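You operate a simulated robot arm through the tools that you are given. There is no shell and no other tool.

You run a simulated two-armed robot. Do the job below in one go: nothing can be reset, and whatever is moved stays where it is left.

Task
Soap wheels 5 and 6 by their valves; tighten the one that foams.
Fine: with the valve key; leave the other valve alone; brush and key back in their holders. Set down upright: round brush, valve key. A coat counts when it lies all over at full strength: go over it till it gets no stronger.

Only the result counts: the job must be done as asked and must still hold three seconds after the hand-in. Knocking over, shifting, dropping, spilling or breaking anything else fails it.

Robot
Two 7-joint arms with two-finger parallel grippers on one trunk, on a base that moves. Base frame: it is fixed to the floor where the robot stands at the start and does not move with it; the origin is under the middle of the robot, x ahead of it, y to its left, z up. Units: cm, rad, N and s.
The left shoulder is at the start at [5, 17.7, 105.4], the right one opposite. With the tool pointing down near the work surface each hand reaches from about 20 to 70 cm from the robot's upright axis, wherever it stands, measured 20 degrees to its own side. Places, roughly: round brush [300, -225, 75]; small wheel [275, -225, 75]; soap tub [290, -250, 80]; valve key [300, -225, 75]. Payload 3.43 kg a hand.
The tool frame of a hand sits at the grasp point between the pads (the TCP): z along the fingers, y along the line on which they close. The tips reach 3.4 cm beyond it. The gripper opens to 12.8 cm. The fingers are 2.4 cm wide and 1.2 cm thick; the gripper's body (4.8 by 13 cm) begins 9.6 cm behind the TCP.
Orientation is that of the tool frame in the base frame, as a unit quaternion [w, x, y, z]. With the fingers straight down and closing along the base's y, the tool's x points along the base's -x, its y along +y and its z along -z.

Tools
- The arms move only by the tool step_arm. It takes "left_rows", "right_rows" or both (then of equal length, played together; a hand with none holds still); each is one flat list of numbers, 7 for each row, row after row: the turn, a rotation vector about the tool's x, y, z in units of 8 degrees (1.0 is 8 degrees), then the shift along the tool's x, y, z in units of 20 mm (1.0 is 20 mm), then the finger opening in cm, from 0 to 12.8. In form: [ax, ay, az, tx, ty, tz, jaw, ax, ay, az, tx, ty, tz, jaw, ...]. A call has 1 to 20 rows; each row shifts and turns the commanded pose from where the row before left it, along the tool's axes as they then stand. A call with a number of a shift or a turn outside -1 to 1 is refused whole. A row lasts 0.2 s, in which the tool goes at most 5 cm and 0.15 rad; a call with a longer step from one row to the next is refused whole, and so is a gripper value outside its range. Where a pose cannot be reached the arm comes as near as it can. A force on the tool above 40 N (or 10 N above the force at the start of the call, whichever is more), or a blocked arm, ends the call early, and 0.2 s more pass. The fingers move at their own pace (about 10.8 cm/s each) and stop on an object; they squeeze with about 37 N. The grip force told is the motor's: it shows also when the fingers shut on nothing. Time passes only in rows, and 0.2 s behind the last, so rows that do not move let the fingers close. The reply holds the time, the measured pose of the TCP, the force on the tool along the base axes, the opening and the grip force, in the units named above and with some noise, with the torque about the TCP (base axes, N m) and any sound that the robot's microphone picked up.
- Cameras (640 x 400 px; columns grow to the right, rows downward): "scene" is now at [16.15, -1.06, 122.28]; the picture's right is [-0.12, -0.99, 0.00], its down [-0.51, 0.06, -0.86] and it looks along [0.85, -0.10, -0.51] (base axes); focal length 279 px, centre (320, 200). "left" rides on the left gripper at [7.6, 1.1, -16] in its tool frame; the picture's right is [-0.15, 0.99, 0.00], its down [-0.88, -0.13, -0.46] and it looks along [-0.45, -0.07, 0.89] (tool axes); focal length 234 px, centre (320, 200). "right" rides on the right gripper at [7.6, -1.1, -16] in its tool frame; the picture's right is [0.15, 0.99, 0.00], its down [-0.88, 0.13, -0.46] and it looks along [-0.45, 0.07, 0.89] (tool axes); focal length 234 px, centre (320, 200). There is no depth. A picture from a camera that has moved, and an enlarged one, comes with that camera's place and axes in the base frame and with its lens.
- grab_frame(camera): a new picture of that camera. It takes no simulated time.
- move_column(by): slides the trunk up (or, below 0, down) by that many cm; the arms and the scene camera ride with it, the base frame stays. It gives what a move gives, with no picture.
- drive_base(legs): drives the robot by 1 to 6 legs, each [ahead, turn to the left] in cm and rad, along the robot's own axes; the way and the turn of a leg run together, so that a leg with both is an arc; at most 150 cm and 3.142 rad a leg. The arms and the cameras ride along, it lands a little off, and it stops where it bumps. It gives what a move gives.
- turn_head(pan, tilt): turns the head with the scene camera to pan (to the left, within 1.396 rad either way) and tilt (down, from -0.506 to 1.204), counted from straight ahead of the robot. It gives what a move gives.
- inspect(camera, box): a new picture of the part [left, top, right, bottom] of that camera's present view, enlarged. It takes no simulated time.
- job_done(): hands the job in; it is judged then, once.

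Nothing tells you exact positions but the pictures and the camera data. Unless the task says otherwise, let go and move clear before handing in.

The tools are called as name(argument=value, ...) on one line, values as JSON. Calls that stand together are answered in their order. step_arm: Moves the arms, as the interface text tells. Its arguments: {"type":"object","properties":{"left_rows":{"type":"array"},"right_rows":{"type":"array"}},"required":[]} The other tools are called the same way: move_column (by) moves the trunk up or down; drive_base (legs) drives the base; turn_head (pan, tilt) turns the head that bears the scene camera; grab_frame (camera) takes a picture; inspect (camera, box) takes an enlarged picture of a part of a camera's view; job_done () hands the job in.

At the start:

```text
time_s: 0.0
left_tool_pos: [46.55, 20.64, 102.96]
left_tcp_rot: [-0.001, 0.0, 1.0, -0.001]
left_wrist_force: [0.8, -0.3, 0.1]
left_moment: [-0.01, 0.02, -0.01]
left_width: 12.8
left_grip_force: 0.1
right_tool_pos: [40.67, -16.93, 108.03]
right_tcp_rot: [0.0, 0.0, 1.0, 0.0]
right_wrist_force: [0.4, 0.0, 0.4]
right_moment: [-0.01, -0.01, -0.01]
right_width: 12.82
right_grip_force: 0.0
trunk travel left (down, up): [-22.5, 17.6]
robot x, y, heading: [0.21, -0.32, 0.001]
head pan, tilt (commanded): [-0.115, 0.538]
```

scene: 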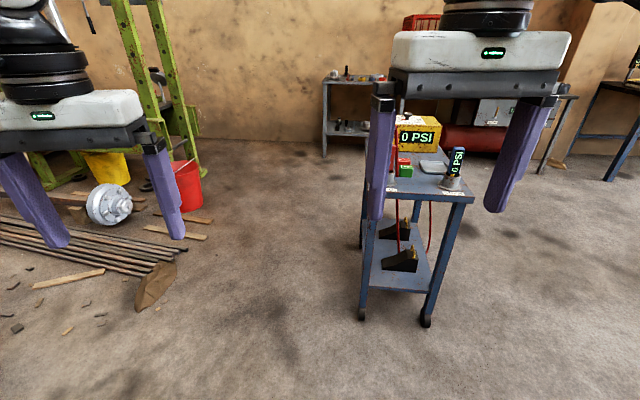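
right: 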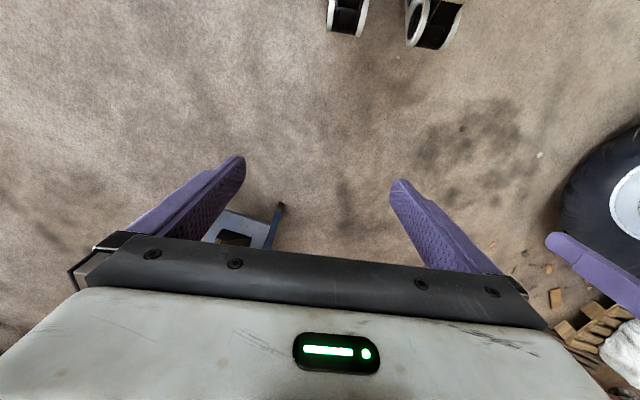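
left: 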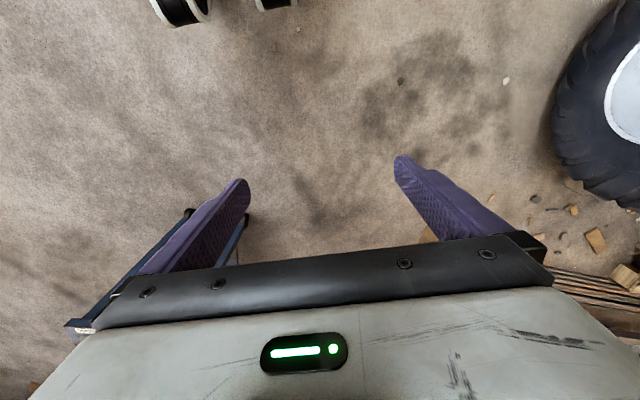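

The robot stands in a workshop. A cart with gauges is ahead and to the right, and the named work places are far off at about x 290, y -235. First I'll look around with the head to find the bench and a clear way to it.

turn_head(pan=-0.7, tilt=0.35)

grab_frame(camera="scene")

turn_head(pan=-1.2, tilt=0.5)

grab_frame(camera="scene")

```text
time_s: 1.0
left_tool_pos: [46.35, 20.73, 102.98]
left_tcp_rot: [0.0, 0.0, 1.0, -0.001]
left_wrist_force: [0.1, -0.6, -0.6]
left_moment: [0.04, -0.03, 0.04]
left_width: 12.79
left_grip_force: 0.0
right_tool_pos: [40.77, -16.9, 108.14]
right_tcp_rot: [0.001, 0.0, 1.0, 0.0]
right_wrist_force: [-0.3, 0.5, 0.2]
right_moment: [-0.03, 0.02, 0.0]
right_width: 12.81
right_grip_force: 0.0
trunk travel left (down, up): [-22.5, 17.6]
robot x, y, heading: [-0.17, 0.12, -0.002]
head pan, tilt (commanded): [-0.7, 0.351]
```

```text
taken
camera scene: at [14.33, -6.01, 123.99], right [-0.64, -0.77, 0.0], down [-0.26, 0.22, -0.94], along [0.72, -0.6, -0.34], focal length 279 px, centre (320, 200)
```

scene: 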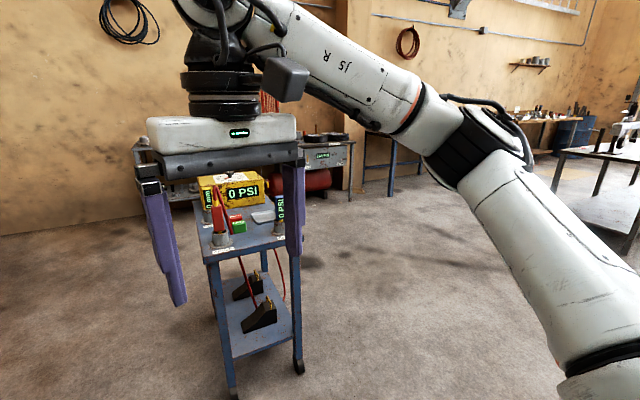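

```text
time_s: 1.9
left_tool_pos: [46.48, 20.8, 103.11]
left_tcp_rot: [-0.001, 0.001, 1.0, -0.001]
left_wrist_force: [-0.7, -1.0, 0.5]
left_moment: [0.0, -0.01, -0.01]
left_width: 12.79
left_grip_force: 0.1
right_tool_pos: [40.79, -16.83, 108.12]
right_tcp_rot: [-0.001, 0.0, 1.0, 0.0]
right_wrist_force: [0.3, -0.7, 0.3]
right_moment: [-0.02, -0.02, -0.02]
right_width: 12.81
right_grip_force: 0.1
trunk travel left (down, up): [-22.5, 17.6]
robot x, y, heading: [-0.04, -0.08, 0.003]
head pan, tilt (commanded): [-1.201, 0.499]
```

```text
taken
camera scene: at [10.5, -8.5, 122.62], right [-0.93, -0.36, 0.0], down [-0.17, 0.45, -0.88], along [0.32, -0.82, -0.48], focal length 279 px, centre (320, 200)
```

scene: 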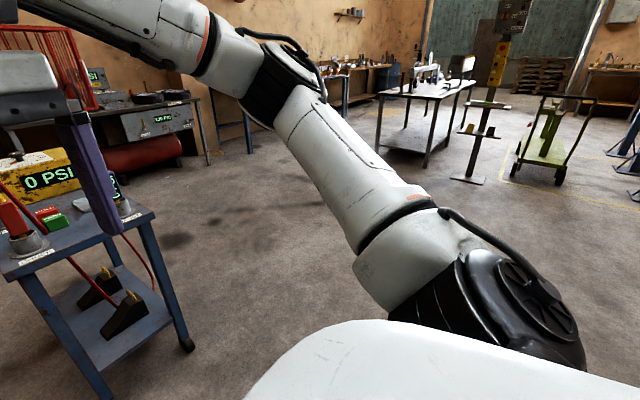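

The target bench is at about (150,100) in this last picture: the one with a gauge and a red tank, partly behind the arm. I'll enlarge that part and look from other head angles.

inspect(camera="scene", box=[0, 20, 240, 170])

turn_head(pan=-0.4, tilt=0.3)

grab_frame(camera="scene")

inspect(camera="scene", box=[300, 60, 500, 185])

```text
2.67 times, centred on (120, 95) of scene
camera zoom: at [10.5, -8.5, 122.62], right [-0.93, -0.36, 0.0], down [-0.17, 0.45, -0.88], along [0.32, -0.82, -0.48], focal length 745 px, centre (853, 480)
```

zoom: 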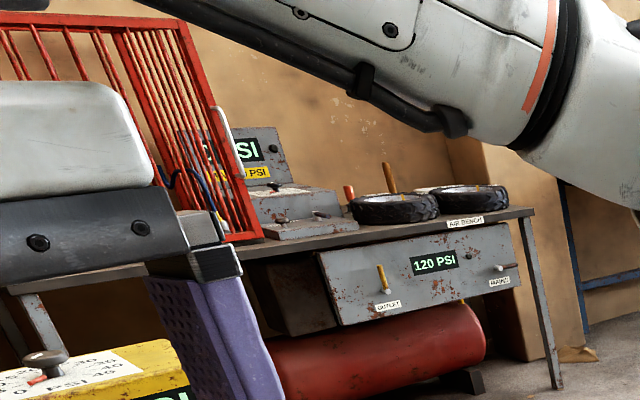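

```text
time_s: 3.0
left_tool_pos: [46.39, 20.62, 102.99]
left_tcp_rot: [-0.001, 0.0, 1.0, -0.001]
left_wrist_force: [0.2, 0.1, -0.3]
left_moment: [0.0, -0.03, -0.04]
left_width: 12.79
left_grip_force: 0.0
right_tool_pos: [40.71, -16.99, 108.0]
right_tcp_rot: [0.0, 0.0, 1.0, 0.0]
right_wrist_force: [-0.9, 0.0, -0.9]
right_moment: [0.05, 0.02, -0.02]
right_width: 12.8
right_grip_force: 0.1
trunk travel left (down, up): [-22.5, 17.6]
robot x, y, heading: [0.08, 0.47, -0.002]
head pan, tilt (commanded): [-0.4, 0.3]
```

```text
taken
camera scene: at [15.8, -3.66, 124.46], right [-0.39, -0.92, 0.0], down [-0.27, 0.12, -0.96], along [0.88, -0.37, -0.3], focal length 279 px, centre (320, 200)
```

scene: 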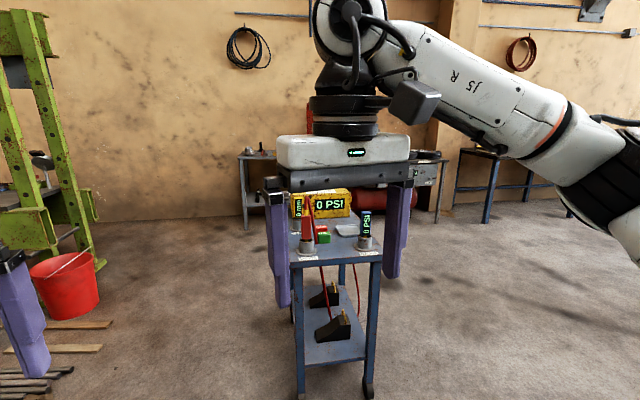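

```text
3.20 times, centred on (400, 122) of scene
camera zoom: at [15.8, -3.66, 124.46], right [-0.39, -0.92, 0.0], down [-0.27, 0.12, -0.96], along [0.88, -0.37, -0.3], focal length 894 px, centre (64, 448)
```

zoom: 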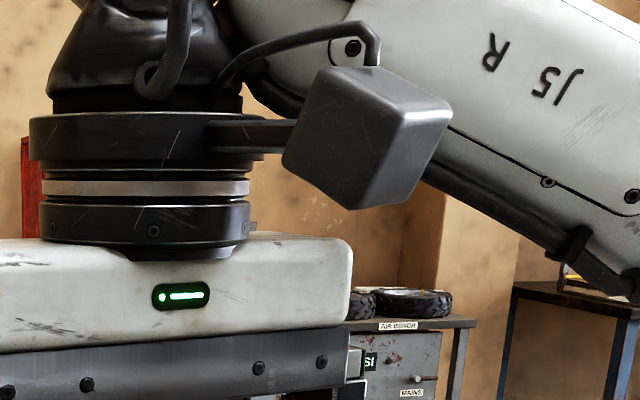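

The air bench, with its tyres, gauge and red tank, seems to have its front edge from about (279,-173) to (242,-254), turned about -0.43 rad from my axes. I'll swing wide around the cart and then face the bench.

drive_base(legs=[[0, -1.293], [122, 0], [0, 0.86]])

turn_head(pan=0.0, tilt=0.35)

grab_frame(camera="scene")

```text
time_s: 14.8
left_tool_pos: [84.01, -122.55, 103.05]
left_tcp_rot: [-0.001, 0.221, 0.975, -0.001]
left_wrist_force: [0.0, 0.0, -0.3]
left_moment: [-0.02, 0.01, -0.02]
left_width: 12.81
left_grip_force: 0.0
right_tool_pos: [62.64, -154.02, 108.13]
right_tcp_rot: [0.0, 0.221, 0.975, 0.0]
right_wrist_force: [-0.1, 0.5, -0.5]
right_moment: [0.01, 0.03, 0.01]
right_width: 12.8
right_grip_force: 0.0
trunk travel left (down, up): [-22.5, 17.6]
robot x, y, heading: [33.46, -120.77, -0.443]
head pan, tilt (commanded): [-0.4, 0.3]
```

```text
time_s: 15.7
left_tool_pos: [84.07, -122.57, 102.95]
left_tcp_rot: [-0.002, 0.22, 0.975, -0.001]
left_wrist_force: [0.8, -0.5, 0.3]
left_moment: [0.01, 0.01, 0.03]
left_width: 12.79
left_grip_force: 0.0
right_tool_pos: [62.64, -154.1, 107.92]
right_tcp_rot: [0.0, 0.222, 0.975, 0.0]
right_wrist_force: [0.0, -0.5, 0.6]
right_moment: [0.0, 0.01, 0.01]
right_width: 12.81
right_grip_force: 0.1
trunk travel left (down, up): [-22.5, 17.6]
robot x, y, heading: [33.39, -121.45, -0.45]
head pan, tilt (commanded): [0.0, 0.351]
```

```text
taken
camera scene: at [48.17, -128.24, 123.99], right [-0.43, -0.9, 0.0], down [-0.31, 0.15, -0.94], along [0.85, -0.41, -0.34], focal length 279 px, centre (320, 200)
```

scene: 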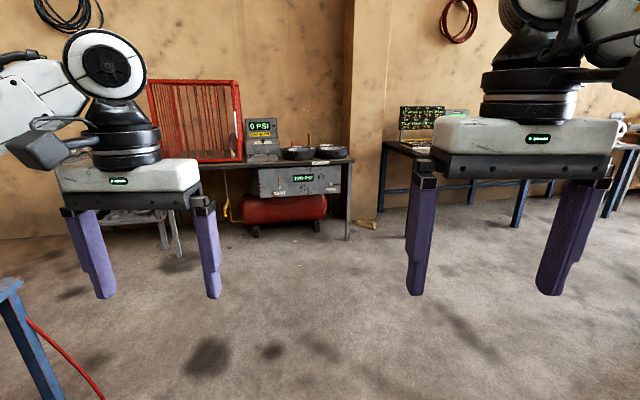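

inspect(camera="scene", box=[140, 70, 380, 220])

inspect(camera="scene", box=[370, 80, 640, 240])

```text
2.67 times, centred on (260, 145) of scene
camera zoom: at [48.17, -128.24, 123.99], right [-0.43, -0.9, 0.0], down [-0.31, 0.15, -0.94], along [0.85, -0.41, -0.34], focal length 745 px, centre (480, 347)
```

zoom: 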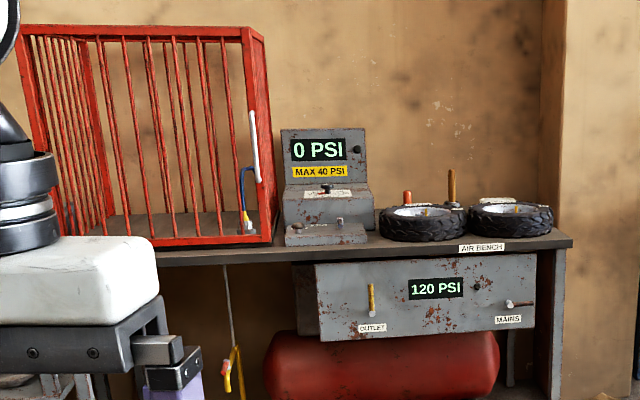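

```text
2.37 times, centred on (505, 160) of scene
camera zoom: at [48.17, -128.24, 123.99], right [-0.43, -0.9, 0.0], down [-0.31, 0.15, -0.94], along [0.85, -0.41, -0.34], focal length 662 px, centre (-118, 295)
```

zoom: 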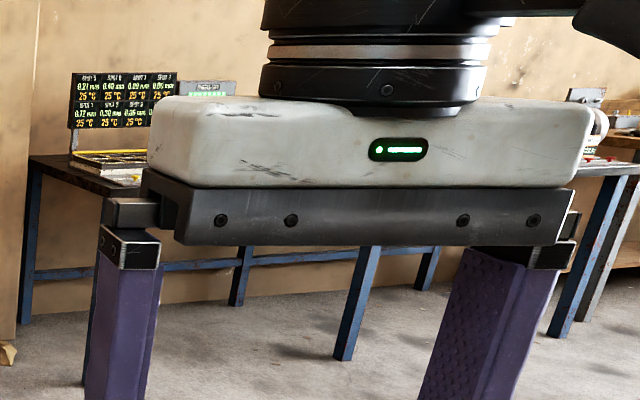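

I can now see the air bench: a red cage, a 40 PSI panel and two flat tyres with upright handles (brush and key) behind them, at about (284,-220) and (278,-251). I'll drive part of the way straight up to it and look again.

drive_base(legs=[[130, 0]])

turn_head(pan=0.0, tilt=0.5)

grab_frame(camera="scene")

```text
time_s: 22.4
left_tool_pos: [203.12, -181.91, 103.03]
left_tcp_rot: [-0.001, 0.23, 0.973, -0.001]
left_wrist_force: [0.3, 0.0, 1.1]
left_moment: [-0.01, 0.01, 0.02]
left_width: 12.8
left_grip_force: 0.1
right_tool_pos: [181.11, -212.78, 108.03]
right_tcp_rot: [0.001, 0.23, 0.973, 0.0]
right_wrist_force: [-0.6, -1.1, 0.3]
right_moment: [0.04, -0.04, 0.01]
right_width: 12.83
right_grip_force: 0.0
trunk travel left (down, up): [-22.5, 17.6]
robot x, y, heading: [152.36, -179.69, -0.467]
head pan, tilt (commanded): [0.0, 0.351]
```

```text
time_s: 23.1
left_tool_pos: [203.23, -181.85, 103.06]
left_tcp_rot: [-0.001, 0.23, 0.973, -0.001]
left_wrist_force: [0.7, -0.3, 0.3]
left_moment: [0.0, -0.02, 0.03]
left_width: 12.79
left_grip_force: 0.0
right_tool_pos: [181.13, -212.87, 108.14]
right_tcp_rot: [0.0, 0.232, 0.973, 0.0]
right_wrist_force: [-0.5, 0.4, 0.0]
right_moment: [-0.04, 0.01, 0.02]
right_width: 12.76
right_grip_force: 0.1
trunk travel left (down, up): [-22.5, 17.6]
robot x, y, heading: [152.22, -179.71, -0.466]
head pan, tilt (commanded): [0.0, 0.499]
```

```text
taken
camera scene: at [166.99, -186.8, 122.63], right [-0.45, -0.89, 0.0], down [-0.43, 0.21, -0.88], along [0.78, -0.39, -0.48], focal length 279 px, centre (320, 200)
```

scene: 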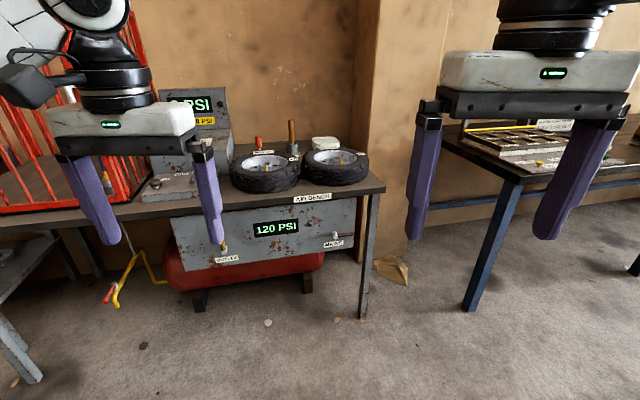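

inspect(camera="scene", box=[220, 105, 396, 215])

inspect(camera="scene", box=[130, 80, 370, 280])

```text
3.64 times, centred on (308, 160) of scene
camera zoom: at [166.99, -186.8, 122.63], right [-0.45, -0.89, 0.0], down [-0.43, 0.21, -0.88], along [0.78, -0.39, -0.48], focal length 1016 px, centre (364, 346)
```

zoom: 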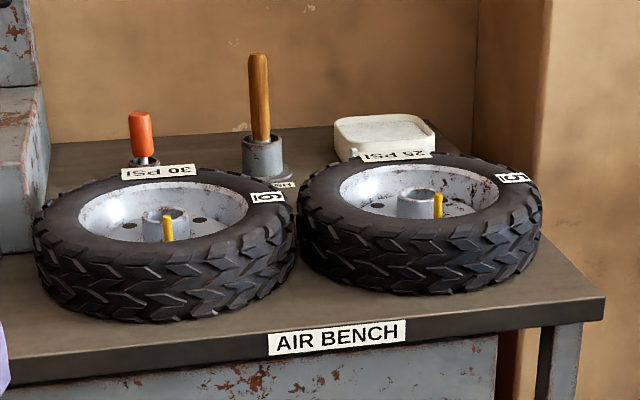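

```text
2.00 times, centred on (250, 180) of scene
camera zoom: at [166.99, -186.8, 122.63], right [-0.45, -0.89, 0.0], down [-0.43, 0.21, -0.88], along [0.78, -0.39, -0.48], focal length 559 px, centre (460, 240)
```

zoom: 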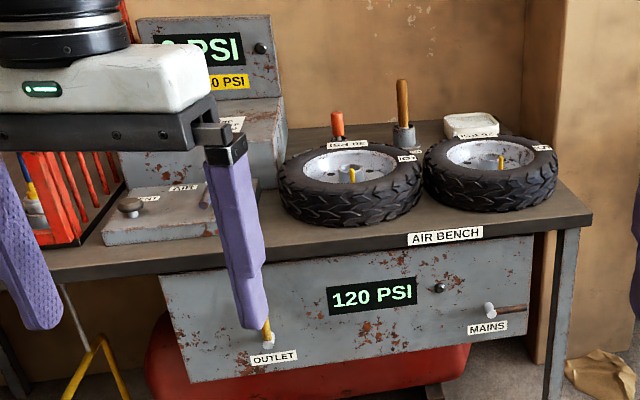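

Left tyre is wheel 6 and right tyre is wheel 5. Behind them are the red-handled key, the wooden brush and the white soap tub. The bench front looks turned about -0.22 rad, so next I'll look down at my own base to see how close I can stand.

turn_head(pan=0.0, tilt=1.2)

grab_frame(camera="scene")

```text
time_s: 24.1
left_tool_pos: [203.24, -181.89, 102.96]
left_tcp_rot: [0.0, 0.23, 0.973, 0.0]
left_wrist_force: [-0.3, 0.7, 0.6]
left_moment: [0.0, -0.02, -0.02]
left_width: 12.79
left_grip_force: 0.1
right_tool_pos: [181.12, -212.9, 108.08]
right_tcp_rot: [0.0, 0.232, 0.973, 0.0]
right_wrist_force: [0.7, -0.5, -0.5]
right_moment: [0.02, -0.01, -0.01]
right_width: 12.8
right_grip_force: 0.0
trunk travel left (down, up): [-22.5, 17.6]
robot x, y, heading: [152.24, -179.29, -0.466]
head pan, tilt (commanded): [0.0, 1.201]
```

```text
taken
camera scene: at [163.86, -185.23, 117.26], right [-0.45, -0.89, 0.0], down [-0.83, 0.42, -0.36], along [0.32, -0.16, -0.93], focal length 279 px, centre (320, 200)
```

scene: 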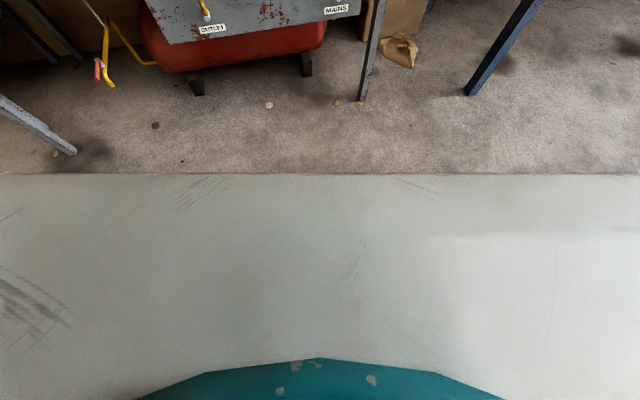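

A pale surface with a straight front edge fills the view below me. To tell whether it's my low base deck or my chest, I'll raise the trunk and watch whether the edge moves in the picture.

move_column(by=12)

grab_frame(camera="scene")

```text
time_s: 25.6
left_tool_pos: [203.08, -181.8, 114.98]
left_tcp_rot: [-0.001, 0.231, 0.973, 0.0]
left_wrist_force: [0.2, 1.2, -0.7]
left_moment: [0.01, 0.0, -0.01]
left_width: 12.8
left_grip_force: 0.1
right_tool_pos: [181.21, -212.91, 120.08]
right_tcp_rot: [0.0, 0.231, 0.973, 0.0]
right_wrist_force: [-0.1, 0.0, -0.1]
right_moment: [0.0, 0.01, 0.0]
right_width: 12.79
right_grip_force: 0.1
trunk travel left (down, up): [-34.5, 5.6]
robot x, y, heading: [152.62, -179.33, -0.467]
head pan, tilt (commanded): [0.0, 1.201]
```

```text
taken
camera scene: at [163.87, -185.24, 129.25], right [-0.45, -0.89, 0.0], down [-0.83, 0.42, -0.36], along [0.32, -0.16, -0.93], focal length 279 px, centre (320, 200)
```

scene: 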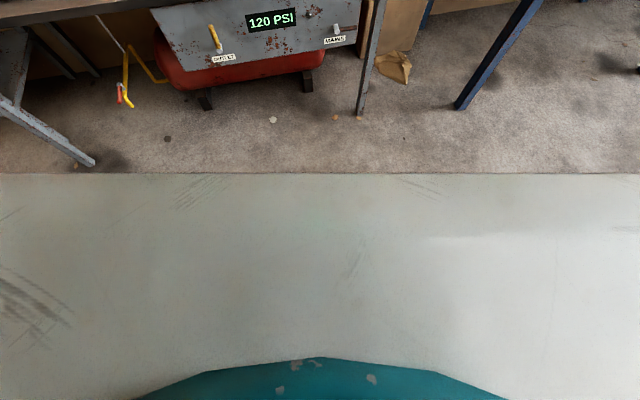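

The pale surface rides with the trunk, so it's my chest. From the first hand pictures the base wheels reach only about 15 cm ahead of the axis. I'll approach to a working stand-off squared to the bench, then re-measure.

drive_base(legs=[[0, 0.12], [62, 0], [0, 0.127]])

turn_head(pan=-0.1, tilt=0.75)

grab_frame(camera="scene")

grab_frame(camera="right")

grab_frame(camera="left")

```text
time_s: 30.3
left_tool_pos: [261.36, -190.69, 114.96]
left_tcp_rot: [0.0, 0.11, 0.994, -0.001]
left_wrist_force: [-0.4, 0.8, 0.8]
left_moment: [-0.03, 0.02, -0.01]
left_width: 12.79
left_grip_force: 0.1
right_tool_pos: [247.55, -226.03, 120.12]
right_tcp_rot: [0.0, 0.11, 0.994, 0.0]
right_wrist_force: [-0.6, 0.5, 1.0]
right_moment: [-0.02, -0.02, 0.0]
right_width: 12.8
right_grip_force: 0.1
trunk travel left (down, up): [-34.5, 5.6]
robot x, y, heading: [211.68, -200.74, -0.222]
head pan, tilt (commanded): [0.0, 1.201]
```

```text
time_s: 31.2
left_tool_pos: [261.38, -190.74, 114.99]
left_tcp_rot: [-0.001, 0.109, 0.994, -0.001]
left_wrist_force: [0.7, -0.4, -0.4]
left_moment: [0.02, 0.01, 0.0]
left_width: 12.8
left_grip_force: 0.0
right_tool_pos: [247.6, -226.15, 120.12]
right_tcp_rot: [0.0, 0.11, 0.994, 0.0]
right_wrist_force: [-1.0, 0.2, 0.2]
right_moment: [0.03, -0.01, 0.01]
right_width: 12.78
right_grip_force: 0.1
trunk travel left (down, up): [-34.5, 5.6]
robot x, y, heading: [211.39, -201.21, -0.217]
head pan, tilt (commanded): [-0.099, 0.75]
```

```text
taken
camera scene: at [226.44, -204.98, 132.42], right [-0.31, -0.95, 0.0], down [-0.65, 0.21, -0.73], along [0.69, -0.23, -0.68], focal length 279 px, centre (320, 200)
```

scene: 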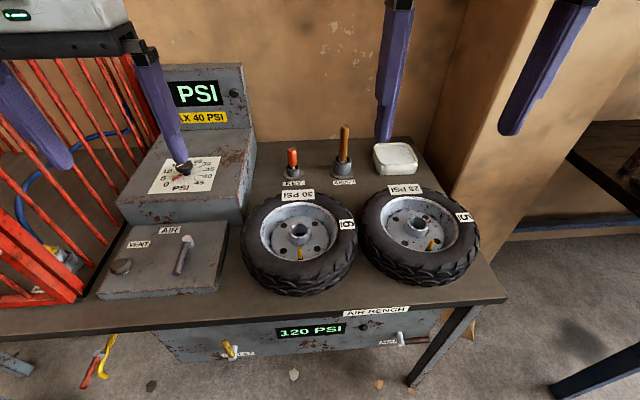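

```text
taken
camera right: at [239.94, -225.53, 136.0], right [0.07, 1.0, 0.0], down [0.89, -0.07, 0.46], along [0.45, -0.03, -0.89], focal length 234 px, centre (320, 200)
```

right: 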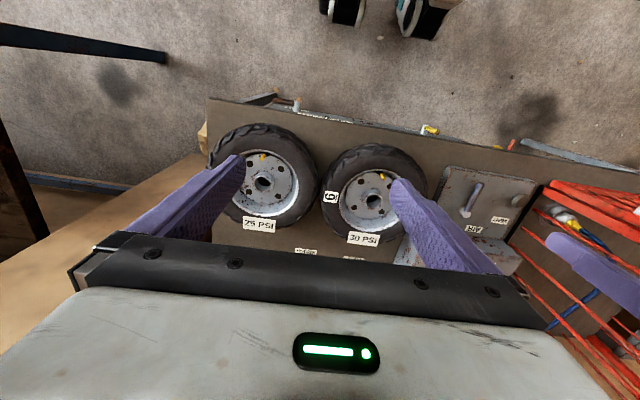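

```text
taken
camera left: at [254.22, -187.96, 130.96], right [0.36, 0.93, 0.0], down [0.83, -0.32, 0.46], along [0.42, -0.16, -0.89], focal length 234 px, centre (320, 200)
```

left: 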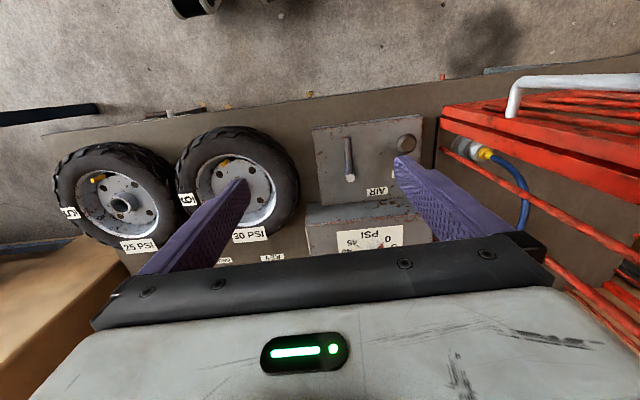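

Triangulating from the scene and right cameras:

| Item | x | y | z |
|---|---|---|---|
| Bench top | – | – | about 75.5 |
| Wheel 5 hub | 260 | -241 | – |
| Key holder | 297 | -219 | – |
| Brush holder | 294 | -236 | – |
| Tub | 292 | -253 | – |

I'm about 88 cm short of the key row, so I'll creep forward and look again.

drive_base(legs=[[17, 0]])

grab_frame(camera="scene")

grab_frame(camera="right")

grab_frame(camera="left")

```text
time_s: 32.7
left_tool_pos: [278.02, -194.6, 115.08]
left_tcp_rot: [-0.001, 0.11, 0.994, 0.0]
left_wrist_force: [0.7, -0.5, 0.2]
left_moment: [0.05, 0.05, 0.01]
left_width: 12.8
left_grip_force: 0.1
right_tool_pos: [264.25, -229.91, 120.06]
right_tcp_rot: [0.001, 0.111, 0.994, 0.0]
right_wrist_force: [0.1, 1.1, 0.6]
right_moment: [0.0, 0.03, -0.01]
right_width: 12.77
right_grip_force: 0.2
trunk travel left (down, up): [-34.5, 5.6]
robot x, y, heading: [228.4, -204.25, -0.215]
head pan, tilt (commanded): [-0.099, 0.75]
```

```text
taken
camera scene: at [243.15, -208.78, 132.41], right [-0.32, -0.95, 0.0], down [-0.65, 0.22, -0.73], along [0.69, -0.23, -0.68], focal length 279 px, centre (320, 200)
```

scene: 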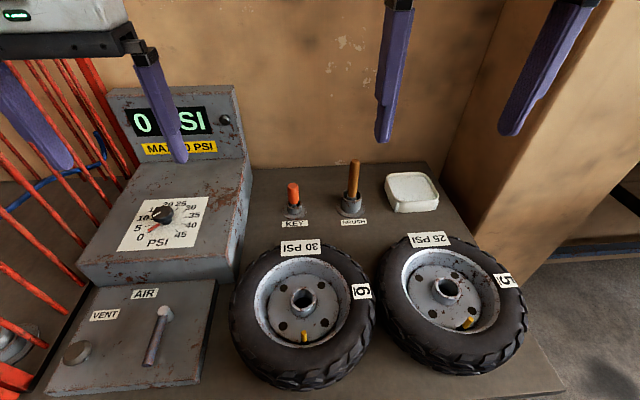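

```text
taken
camera right: at [256.6, -229.35, 135.98], right [0.08, 1.0, 0.0], down [0.89, -0.07, 0.46], along [0.45, -0.03, -0.89], focal length 234 px, centre (320, 200)
```

right: 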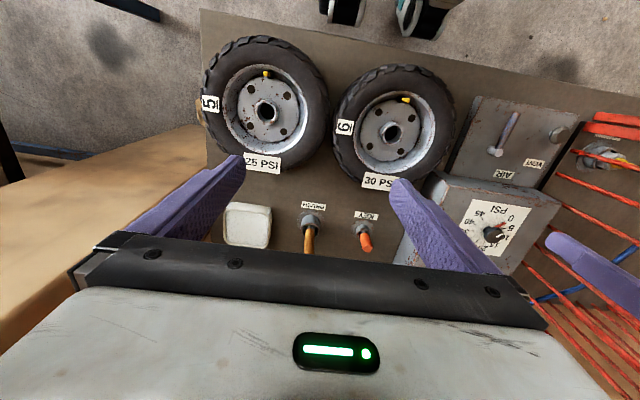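

```text
taken
camera left: at [270.96, -191.84, 130.94], right [0.36, 0.93, 0.0], down [0.83, -0.32, 0.45], along [0.42, -0.16, -0.89], focal length 234 px, centre (320, 200)
```

left: 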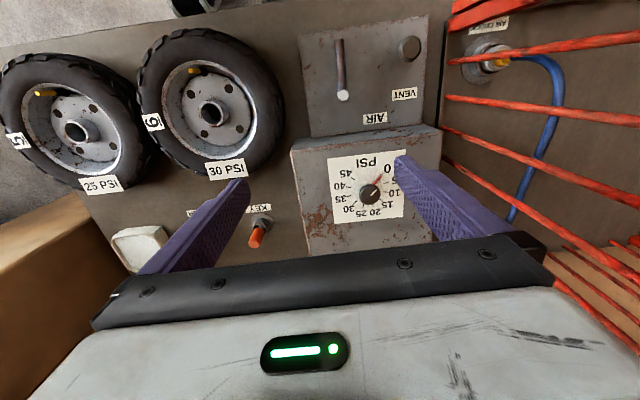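

The view is much clearer now: wheel 6 (30 PSI) on the left, wheel 5 (25 PSI) on the right, each with a small yellow valve. I'll enlarge the views to measure tools and valves accurately.

inspect(camera="scene", box=[270, 140, 450, 252])

inspect(camera="scene", box=[230, 240, 530, 400])

inspect(camera="right", box=[190, 20, 470, 195])

inspect(camera="right", box=[210, 180, 410, 270])

inspect(camera="left", box=[0, 20, 290, 201])

```text
3.56 times, centred on (360, 196) of scene
camera zoom: at [243.15, -208.78, 132.41], right [-0.32, -0.95, 0.0], down [-0.65, 0.22, -0.73], along [0.69, -0.23, -0.68], focal length 993 px, centre (178, 214)
```

zoom: 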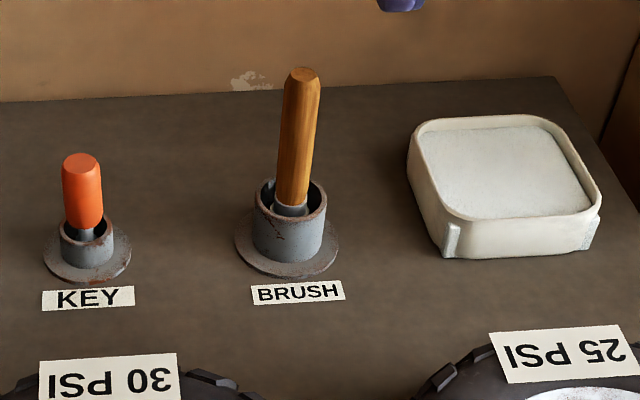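

```text
2.13 times, centred on (380, 320) of scene
camera zoom: at [243.15, -208.78, 132.41], right [-0.32, -0.95, 0.0], down [-0.65, 0.22, -0.73], along [0.69, -0.23, -0.68], focal length 596 px, centre (192, -56)
```

zoom: 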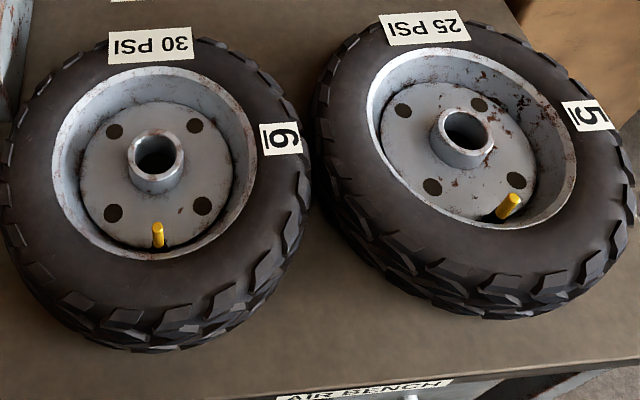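

```text
2.29 times, centred on (330, 108) of right
camera zoom: at [256.6, -229.35, 135.98], right [0.08, 1.0, 0.0], down [0.89, -0.07, 0.46], along [0.45, -0.03, -0.89], focal length 535 px, centre (297, 411)
```

zoom: 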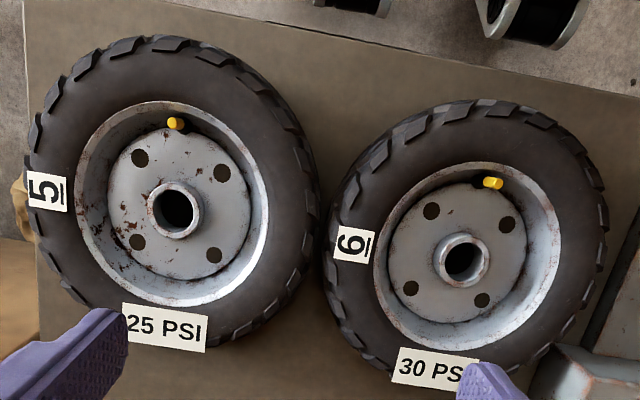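

```text
3.20 times, centred on (310, 225) of right
camera zoom: at [256.6, -229.35, 135.98], right [0.08, 1.0, 0.0], down [0.89, -0.07, 0.46], along [0.45, -0.03, -0.89], focal length 749 px, centre (352, 120)
```

zoom: 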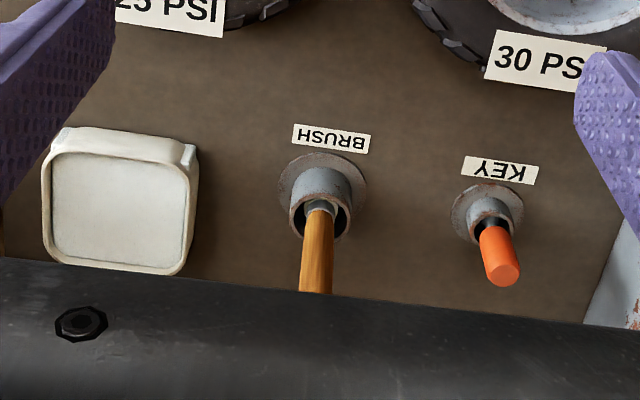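

```text
2.21 times, centred on (145, 110) of left
camera zoom: at [270.96, -191.84, 130.94], right [0.36, 0.93, 0.0], down [0.83, -0.32, 0.45], along [0.42, -0.16, -0.89], focal length 517 px, centre (706, 398)
```

zoom: 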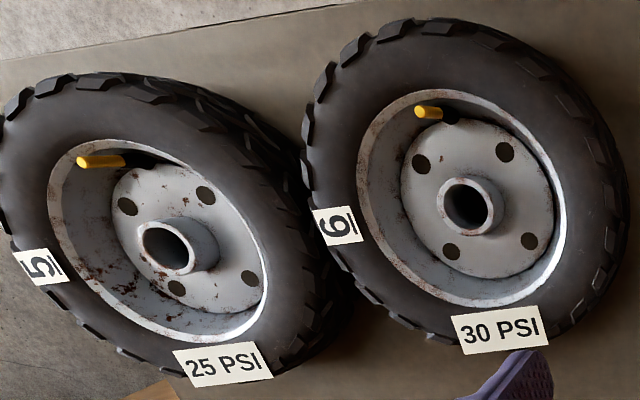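

By triangulation (cm):

| Item | Where |
|---|---|
| Valve 6 tip | (261.4, -212.0, 86) |
| Valve 5 tip | (254.7, -239.4, 86) |
| Brush handle | (293.4, -234.5), top at z 93.3 |
| Key handle | (297.5, -219.6), top at z 86 |
| Tub | (291.8, -252.4), soap at about z 80.5 |

I'll tuck the left hand back and up, away from the gauge panel, then creep 9 cm closer.

step_arm(left_rows=[0, 0, 0, 1, 0, -0.8, 12.8, 0, 0, 0, 1, 0, -0.8, 12.8, 0, 0, 0, 1, 0, -0.8, 12.8, 0, 0, 0, 1, 0, -0.8, 12.8, 0, 0, 0, 1, 0, -0.8, 12.8, 0, 0, 0, 1, 0, -0.8, 12.8])

drive_base(legs=[[9, 0]])

grab_frame(camera="scene")

grab_frame(camera="right")

```text
time_s: 34.1
left_tool_pos: [265.99, -191.87, 124.76]
left_tcp_rot: [0.0, 0.11, 0.994, 0.001]
left_wrist_force: [-0.3, 0.3, 0.0]
left_moment: [0.0, -0.01, 0.03]
left_width: 12.79
left_grip_force: 0.1
right_tool_pos: [264.07, -230.07, 120.14]
right_tcp_rot: [0.001, 0.11, 0.994, 0.0]
right_wrist_force: [-0.7, 0.1, -0.1]
right_moment: [0.0, -0.02, 0.04]
right_width: 12.77
right_grip_force: 0.0
trunk travel left (down, up): [-34.5, 5.6]
robot x, y, heading: [227.88, -204.53, -0.22]
head pan, tilt (commanded): [-0.099, 0.75]
```

```text
time_s: 35.0
left_tool_pos: [270.2, -194.51, 124.86]
left_tcp_rot: [-0.001, 0.116, 0.993, 0.01]
left_wrist_force: [-0.8, 0.4, -1.1]
left_moment: [-0.01, 0.02, 0.0]
left_width: 12.79
left_grip_force: 0.1
right_tool_pos: [268.34, -232.0, 119.79]
right_tcp_rot: [0.0, 0.109, 0.994, 0.004]
right_wrist_force: [-0.1, 0.6, -0.5]
right_moment: [0.03, -0.01, 0.0]
right_width: 12.81
right_grip_force: 0.1
trunk travel left (down, up): [-34.5, 5.6]
robot x, y, heading: [232.39, -206.22, -0.228]
head pan, tilt (commanded): [-0.099, 0.75]
stopped in leg 1: the robot was blocked; the commanded pose is now the measured one
```

```text
taken
camera scene: at [247.25, -211.31, 132.38], right [-0.32, -0.95, -0.01], down [-0.65, 0.23, -0.73], along [0.69, -0.23, -0.68], focal length 279 px, centre (320, 200)
```

scene: 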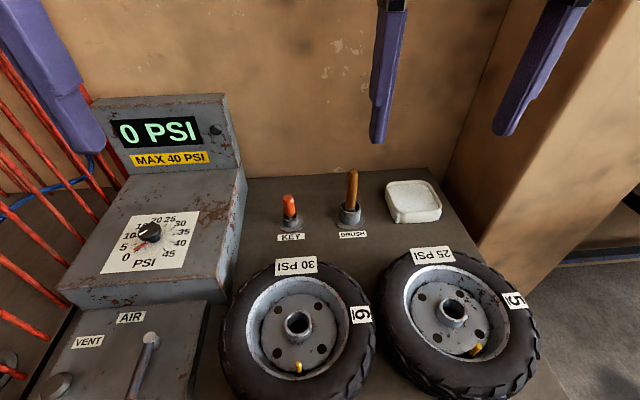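

```text
taken
camera right: at [260.78, -231.49, 135.7], right [0.07, 1.0, 0.01], down [0.89, -0.07, 0.46], along [0.46, -0.02, -0.89], focal length 234 px, centre (320, 200)
```

right: 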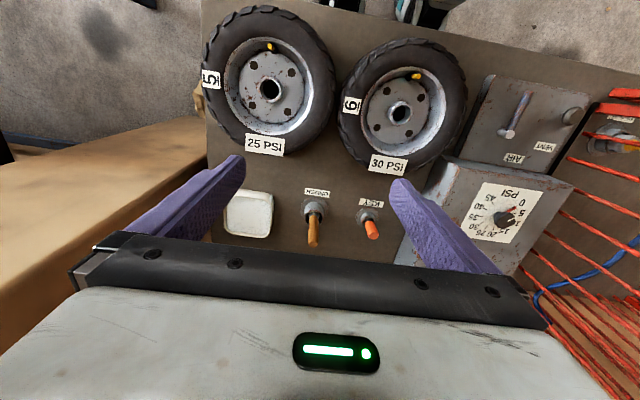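

Blocked after about 4.5 cm, though the bench things haven't moved (the key handle is where I predicted it). I'll back off slightly and tilt the right hand's camera back to see what the robot met under the bench edge.

drive_base(legs=[[-2, 0]])

step_arm(right_rows=[0, 1, 0, 0, 0, 0, 12.8, 0, 1, 0, 0, 0, 0, 12.8, 0, 1, 0, 0, 0, 0, 12.8, 0, 1, 0, 0, 0, 0, 12.8, 0, 1, 0, 0, 0, 0, 12.8, 0, 1, 0, 0, 0, 0, 12.8])

grab_frame(camera="right")

```text
time_s: 35.8
left_tool_pos: [268.17, -193.87, 124.99]
left_tcp_rot: [0.001, 0.115, 0.993, 0.01]
left_wrist_force: [0.0, 0.3, 0.1]
left_moment: [-0.01, -0.04, 0.01]
left_width: 12.81
left_grip_force: 0.1
right_tool_pos: [266.25, -231.53, 119.82]
right_tcp_rot: [0.0, 0.11, 0.994, 0.005]
right_wrist_force: [-0.9, 0.4, 0.9]
right_moment: [-0.02, -0.01, 0.02]
right_width: 12.79
right_grip_force: 0.1
trunk travel left (down, up): [-34.5, 5.6]
robot x, y, heading: [230.61, -205.39, -0.224]
head pan, tilt (commanded): [-0.099, 0.75]
```

```text
time_s: 37.2
left_tool_pos: [268.18, -193.9, 124.86]
left_tcp_rot: [0.0, 0.117, 0.993, 0.01]
left_wrist_force: [0.8, 0.1, 0.6]
left_moment: [0.02, -0.01, -0.02]
left_width: 12.82
left_grip_force: 0.1
right_tool_pos: [263.46, -230.63, 117.34]
right_tcp_rot: [-0.339, 0.102, 0.934, 0.043]
right_wrist_force: [0.1, -0.4, 0.0]
right_moment: [0.03, 0.0, 0.02]
right_width: 12.83
right_grip_force: 0.1
right hand out of reach, approached as far as the arm can: row 5, 6
trunk travel left (down, up): [-34.5, 5.6]
robot x, y, heading: [230.39, -205.15, -0.224]
head pan, tilt (commanded): [-0.099, 0.75]
```

```text
taken
camera right: at [267.53, -232.75, 134.3], right [0.11, 0.99, 0.1], down [0.97, -0.08, -0.21], along [-0.2, 0.12, -0.97], focal length 234 px, centre (320, 200)
```

right: 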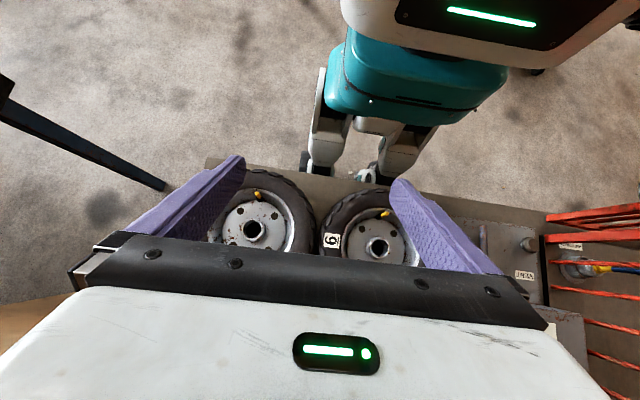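

inspect(camera="right", box=[230, 20, 530, 208])

```text
2.13 times, centred on (380, 114) of right
camera zoom: at [267.53, -232.75, 134.3], right [0.11, 0.99, 0.1], down [0.97, -0.08, -0.21], along [-0.2, 0.12, -0.97], focal length 498 px, centre (192, 383)
```

zoom: 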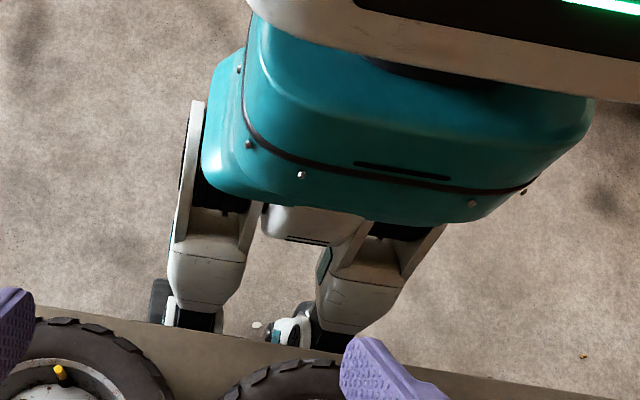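

My legs bend at the knee and stick out forward; they straighten as the trunk rises. The levers don't seem to protrude past the bench edge, so I'll raise the trunk fully to draw the knees in, set the right hand straight again and try to come a little closer.

step_arm(right_rows=[0, -1, 0, 0, 0, 0, 12.8, 0, -1, 0, 0, 0, 0, 12.8, 0, -1, 0, 0, 0, 0, 12.8, 0, -1, 0, 0, 0, 0, 12.8, 0, -1, 0, 0, 0, 0, 12.8, 0, -1, 0, 0, 0, 0, 12.8])

move_column(by=5.5)

grab_frame(camera="right")

grab_frame(camera="left")

```text
time_s: 38.6
left_tool_pos: [268.25, -193.95, 124.94]
left_tcp_rot: [0.001, 0.117, 0.993, 0.01]
left_wrist_force: [0.9, -0.1, -0.2]
left_moment: [-0.01, -0.01, -0.02]
left_width: 12.77
left_grip_force: 0.0
right_tool_pos: [263.42, -230.74, 117.37]
right_tcp_rot: [0.072, 0.11, 0.991, -0.003]
right_wrist_force: [0.3, -0.9, 0.5]
right_moment: [0.05, -0.03, -0.01]
right_width: 12.78
right_grip_force: 0.1
trunk travel left (down, up): [-34.5, 5.6]
robot x, y, heading: [230.85, -205.11, -0.224]
head pan, tilt (commanded): [-0.099, 0.75]
```

```text
time_s: 39.6
left_tool_pos: [268.47, -192.63, 130.2]
left_tcp_rot: [0.0, 0.115, 0.993, 0.003]
left_wrist_force: [-1.2, -0.1, -1.0]
left_moment: [-0.09, 0.01, -0.02]
left_width: 12.78
left_grip_force: 0.0
right_tool_pos: [263.86, -229.64, 123.05]
right_tcp_rot: [0.07, 0.11, 0.991, -0.01]
right_wrist_force: [-0.2, 1.5, 0.1]
right_moment: [-0.08, 0.05, 0.02]
right_width: 12.81
right_grip_force: 0.1
trunk travel left (down, up): [-40.0, 0.1]
robot x, y, heading: [230.58, -205.29, -0.228]
head pan, tilt (commanded): [-0.099, 0.75]
```

```text
taken
camera right: at [254.04, -228.52, 137.72], right [0.07, 1.0, -0.02], down [0.82, -0.05, 0.58], along [0.57, -0.06, -0.82], focal length 234 px, centre (320, 200)
```

right: 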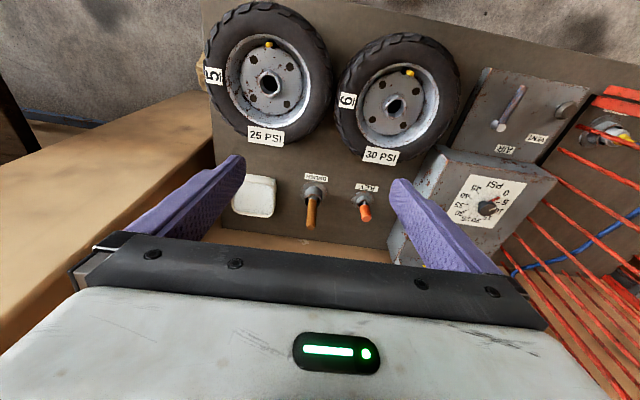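

```text
taken
camera left: at [261.39, -189.88, 146.16], right [0.37, 0.93, 0.01], down [0.83, -0.33, 0.45], along [0.42, -0.16, -0.89], focal length 234 px, centre (320, 200)
```

left: 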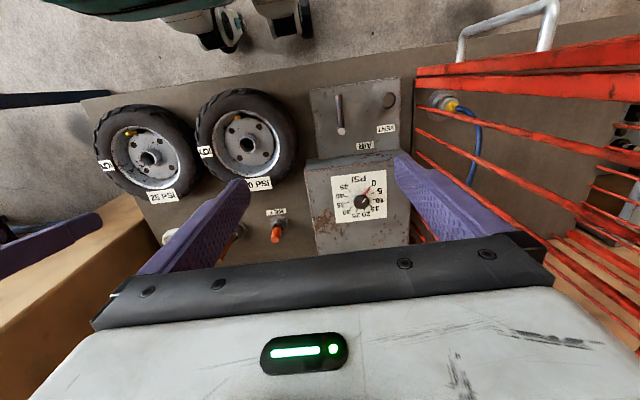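

inspect(camera="left", box=[60, 0, 380, 120])

```text
2.00 times, centred on (220, 60) of left
camera zoom: at [261.39, -189.88, 146.16], right [0.37, 0.93, 0.01], down [0.83, -0.33, 0.45], along [0.42, -0.16, -0.89], focal length 468 px, centre (520, 480)
```

zoom: 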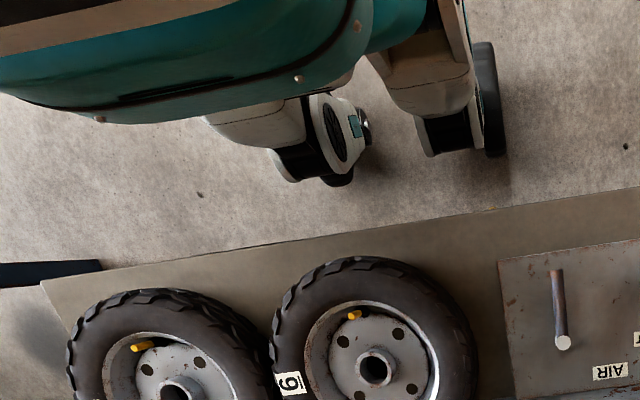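

The gap under the bench edge looks free, so the block may have been my left elbow against the red cage. I'll look left with the head to check.

turn_head(pan=0.9, tilt=0.5)

grab_frame(camera="scene")

turn_head(pan=-0.9, tilt=0.6)

grab_frame(camera="scene")

```text
time_s: 40.9
left_tool_pos: [268.4, -192.86, 130.14]
left_tcp_rot: [-0.001, 0.116, 0.993, 0.003]
left_wrist_force: [0.1, 0.8, 0.0]
left_moment: [0.01, -0.01, 0.01]
left_width: 12.81
left_grip_force: 0.0
right_tool_pos: [263.83, -229.94, 122.97]
right_tcp_rot: [0.07, 0.11, 0.991, -0.008]
right_wrist_force: [-0.5, 0.2, -0.1]
right_moment: [-0.01, 0.01, -0.03]
right_width: 12.81
right_grip_force: 0.1
trunk travel left (down, up): [-40.0, 0.1]
robot x, y, heading: [230.77, -205.68, -0.224]
head pan, tilt (commanded): [0.901, 0.499]
```

```text
taken
camera scene: at [244.74, -201.19, 140.12], right [0.62, -0.78, 0.0], down [-0.37, -0.3, -0.88], along [0.69, 0.55, -0.48], focal length 279 px, centre (320, 200)
```

scene: 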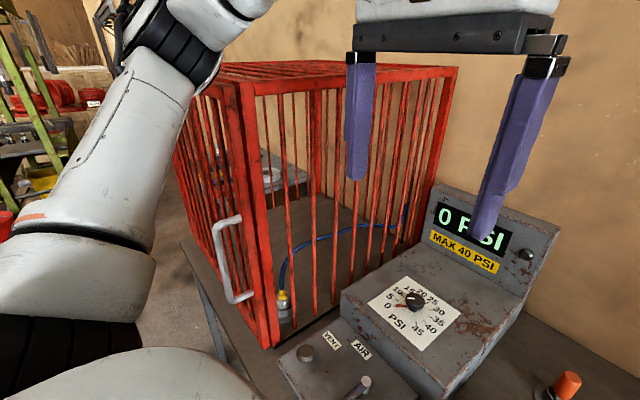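

```text
time_s: 42.6
left_tool_pos: [268.51, -192.8, 130.14]
left_tcp_rot: [0.0, 0.116, 0.993, 0.003]
left_wrist_force: [0.3, 0.5, 0.0]
left_moment: [0.0, 0.0, -0.05]
left_width: 12.83
left_grip_force: 0.1
right_tool_pos: [263.76, -229.89, 123.0]
right_tcp_rot: [0.071, 0.109, 0.991, -0.008]
right_wrist_force: [-0.1, 0.3, 0.1]
right_moment: [0.01, 0.02, 0.01]
right_width: 12.79
right_grip_force: 0.1
trunk travel left (down, up): [-40.0, 0.1]
robot x, y, heading: [230.66, -205.37, -0.227]
head pan, tilt (commanded): [-0.901, 0.6]
```

```text
taken
camera scene: at [241.45, -214.85, 139.21], right [-0.9, -0.43, 0.0], down [-0.24, 0.51, -0.83], along [0.36, -0.74, -0.56], focal length 279 px, centre (320, 200)
```

scene: 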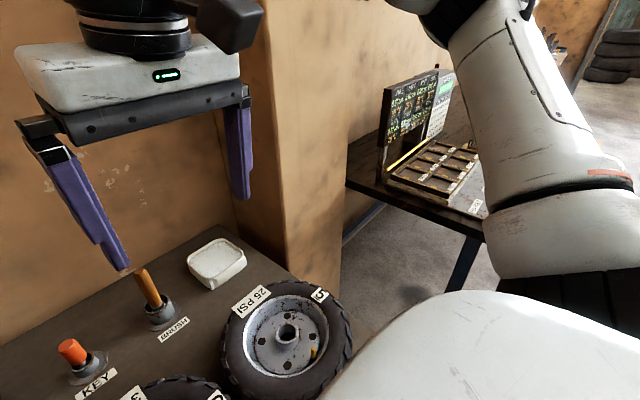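

The left elbow was indeed right against the red cage; by my measurements the cage has not shifted. I'll back off, shift about 10 cm to the right so that arm clears the cage, and come forward again in steps.

drive_base(legs=[[-15, 0], [0, 0.35], [-28, 0], [0, -0.35], [36, 0]])

turn_head(pan=0.9, tilt=0.5)

grab_frame(camera="scene")

```text
time_s: 49.7
left_tool_pos: [261.55, -201.79, 130.19]
left_tcp_rot: [0.0, 0.124, 0.992, 0.003]
left_wrist_force: [-0.4, -0.2, -0.1]
left_moment: [0.01, 0.0, -0.03]
left_width: 12.8
left_grip_force: 0.0
right_tool_pos: [256.29, -238.86, 122.95]
right_tcp_rot: [0.07, 0.117, 0.991, -0.008]
right_wrist_force: [0.0, 1.1, 0.7]
right_moment: [0.0, 0.04, 0.0]
right_width: 12.8
right_grip_force: 0.0
trunk travel left (down, up): [-40.0, 0.1]
robot x, y, heading: [223.41, -213.42, -0.241]
head pan, tilt (commanded): [-0.901, 0.6]
```

```text
time_s: 51.5
left_tool_pos: [261.46, -201.77, 130.23]
left_tcp_rot: [0.0, 0.123, 0.992, 0.004]
left_wrist_force: [-1.4, 0.9, -0.2]
left_moment: [0.01, 0.01, 0.01]
left_width: 12.81
left_grip_force: 0.0
right_tool_pos: [256.06, -238.71, 122.89]
right_tcp_rot: [0.07, 0.117, 0.991, -0.008]
right_wrist_force: [-0.2, -0.5, -0.3]
right_moment: [-0.03, -0.01, 0.0]
right_width: 12.82
right_grip_force: 0.1
trunk travel left (down, up): [-40.0, 0.1]
robot x, y, heading: [223.51, -213.98, -0.241]
head pan, tilt (commanded): [0.901, 0.499]
```

```text
taken
camera scene: at [237.64, -209.77, 140.12], right [0.61, -0.79, 0.0], down [-0.38, -0.29, -0.88], along [0.69, 0.54, -0.48], focal length 279 px, centre (320, 200)
```

scene: 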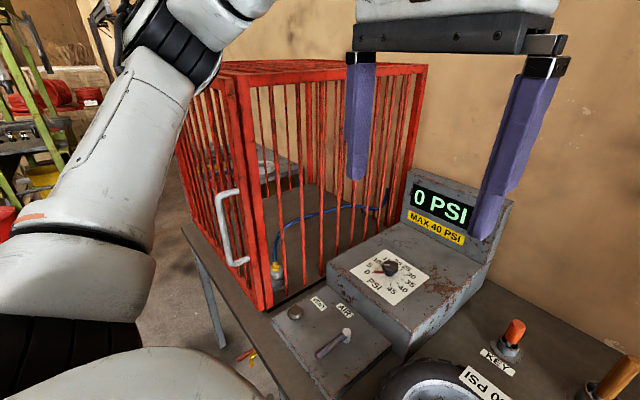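

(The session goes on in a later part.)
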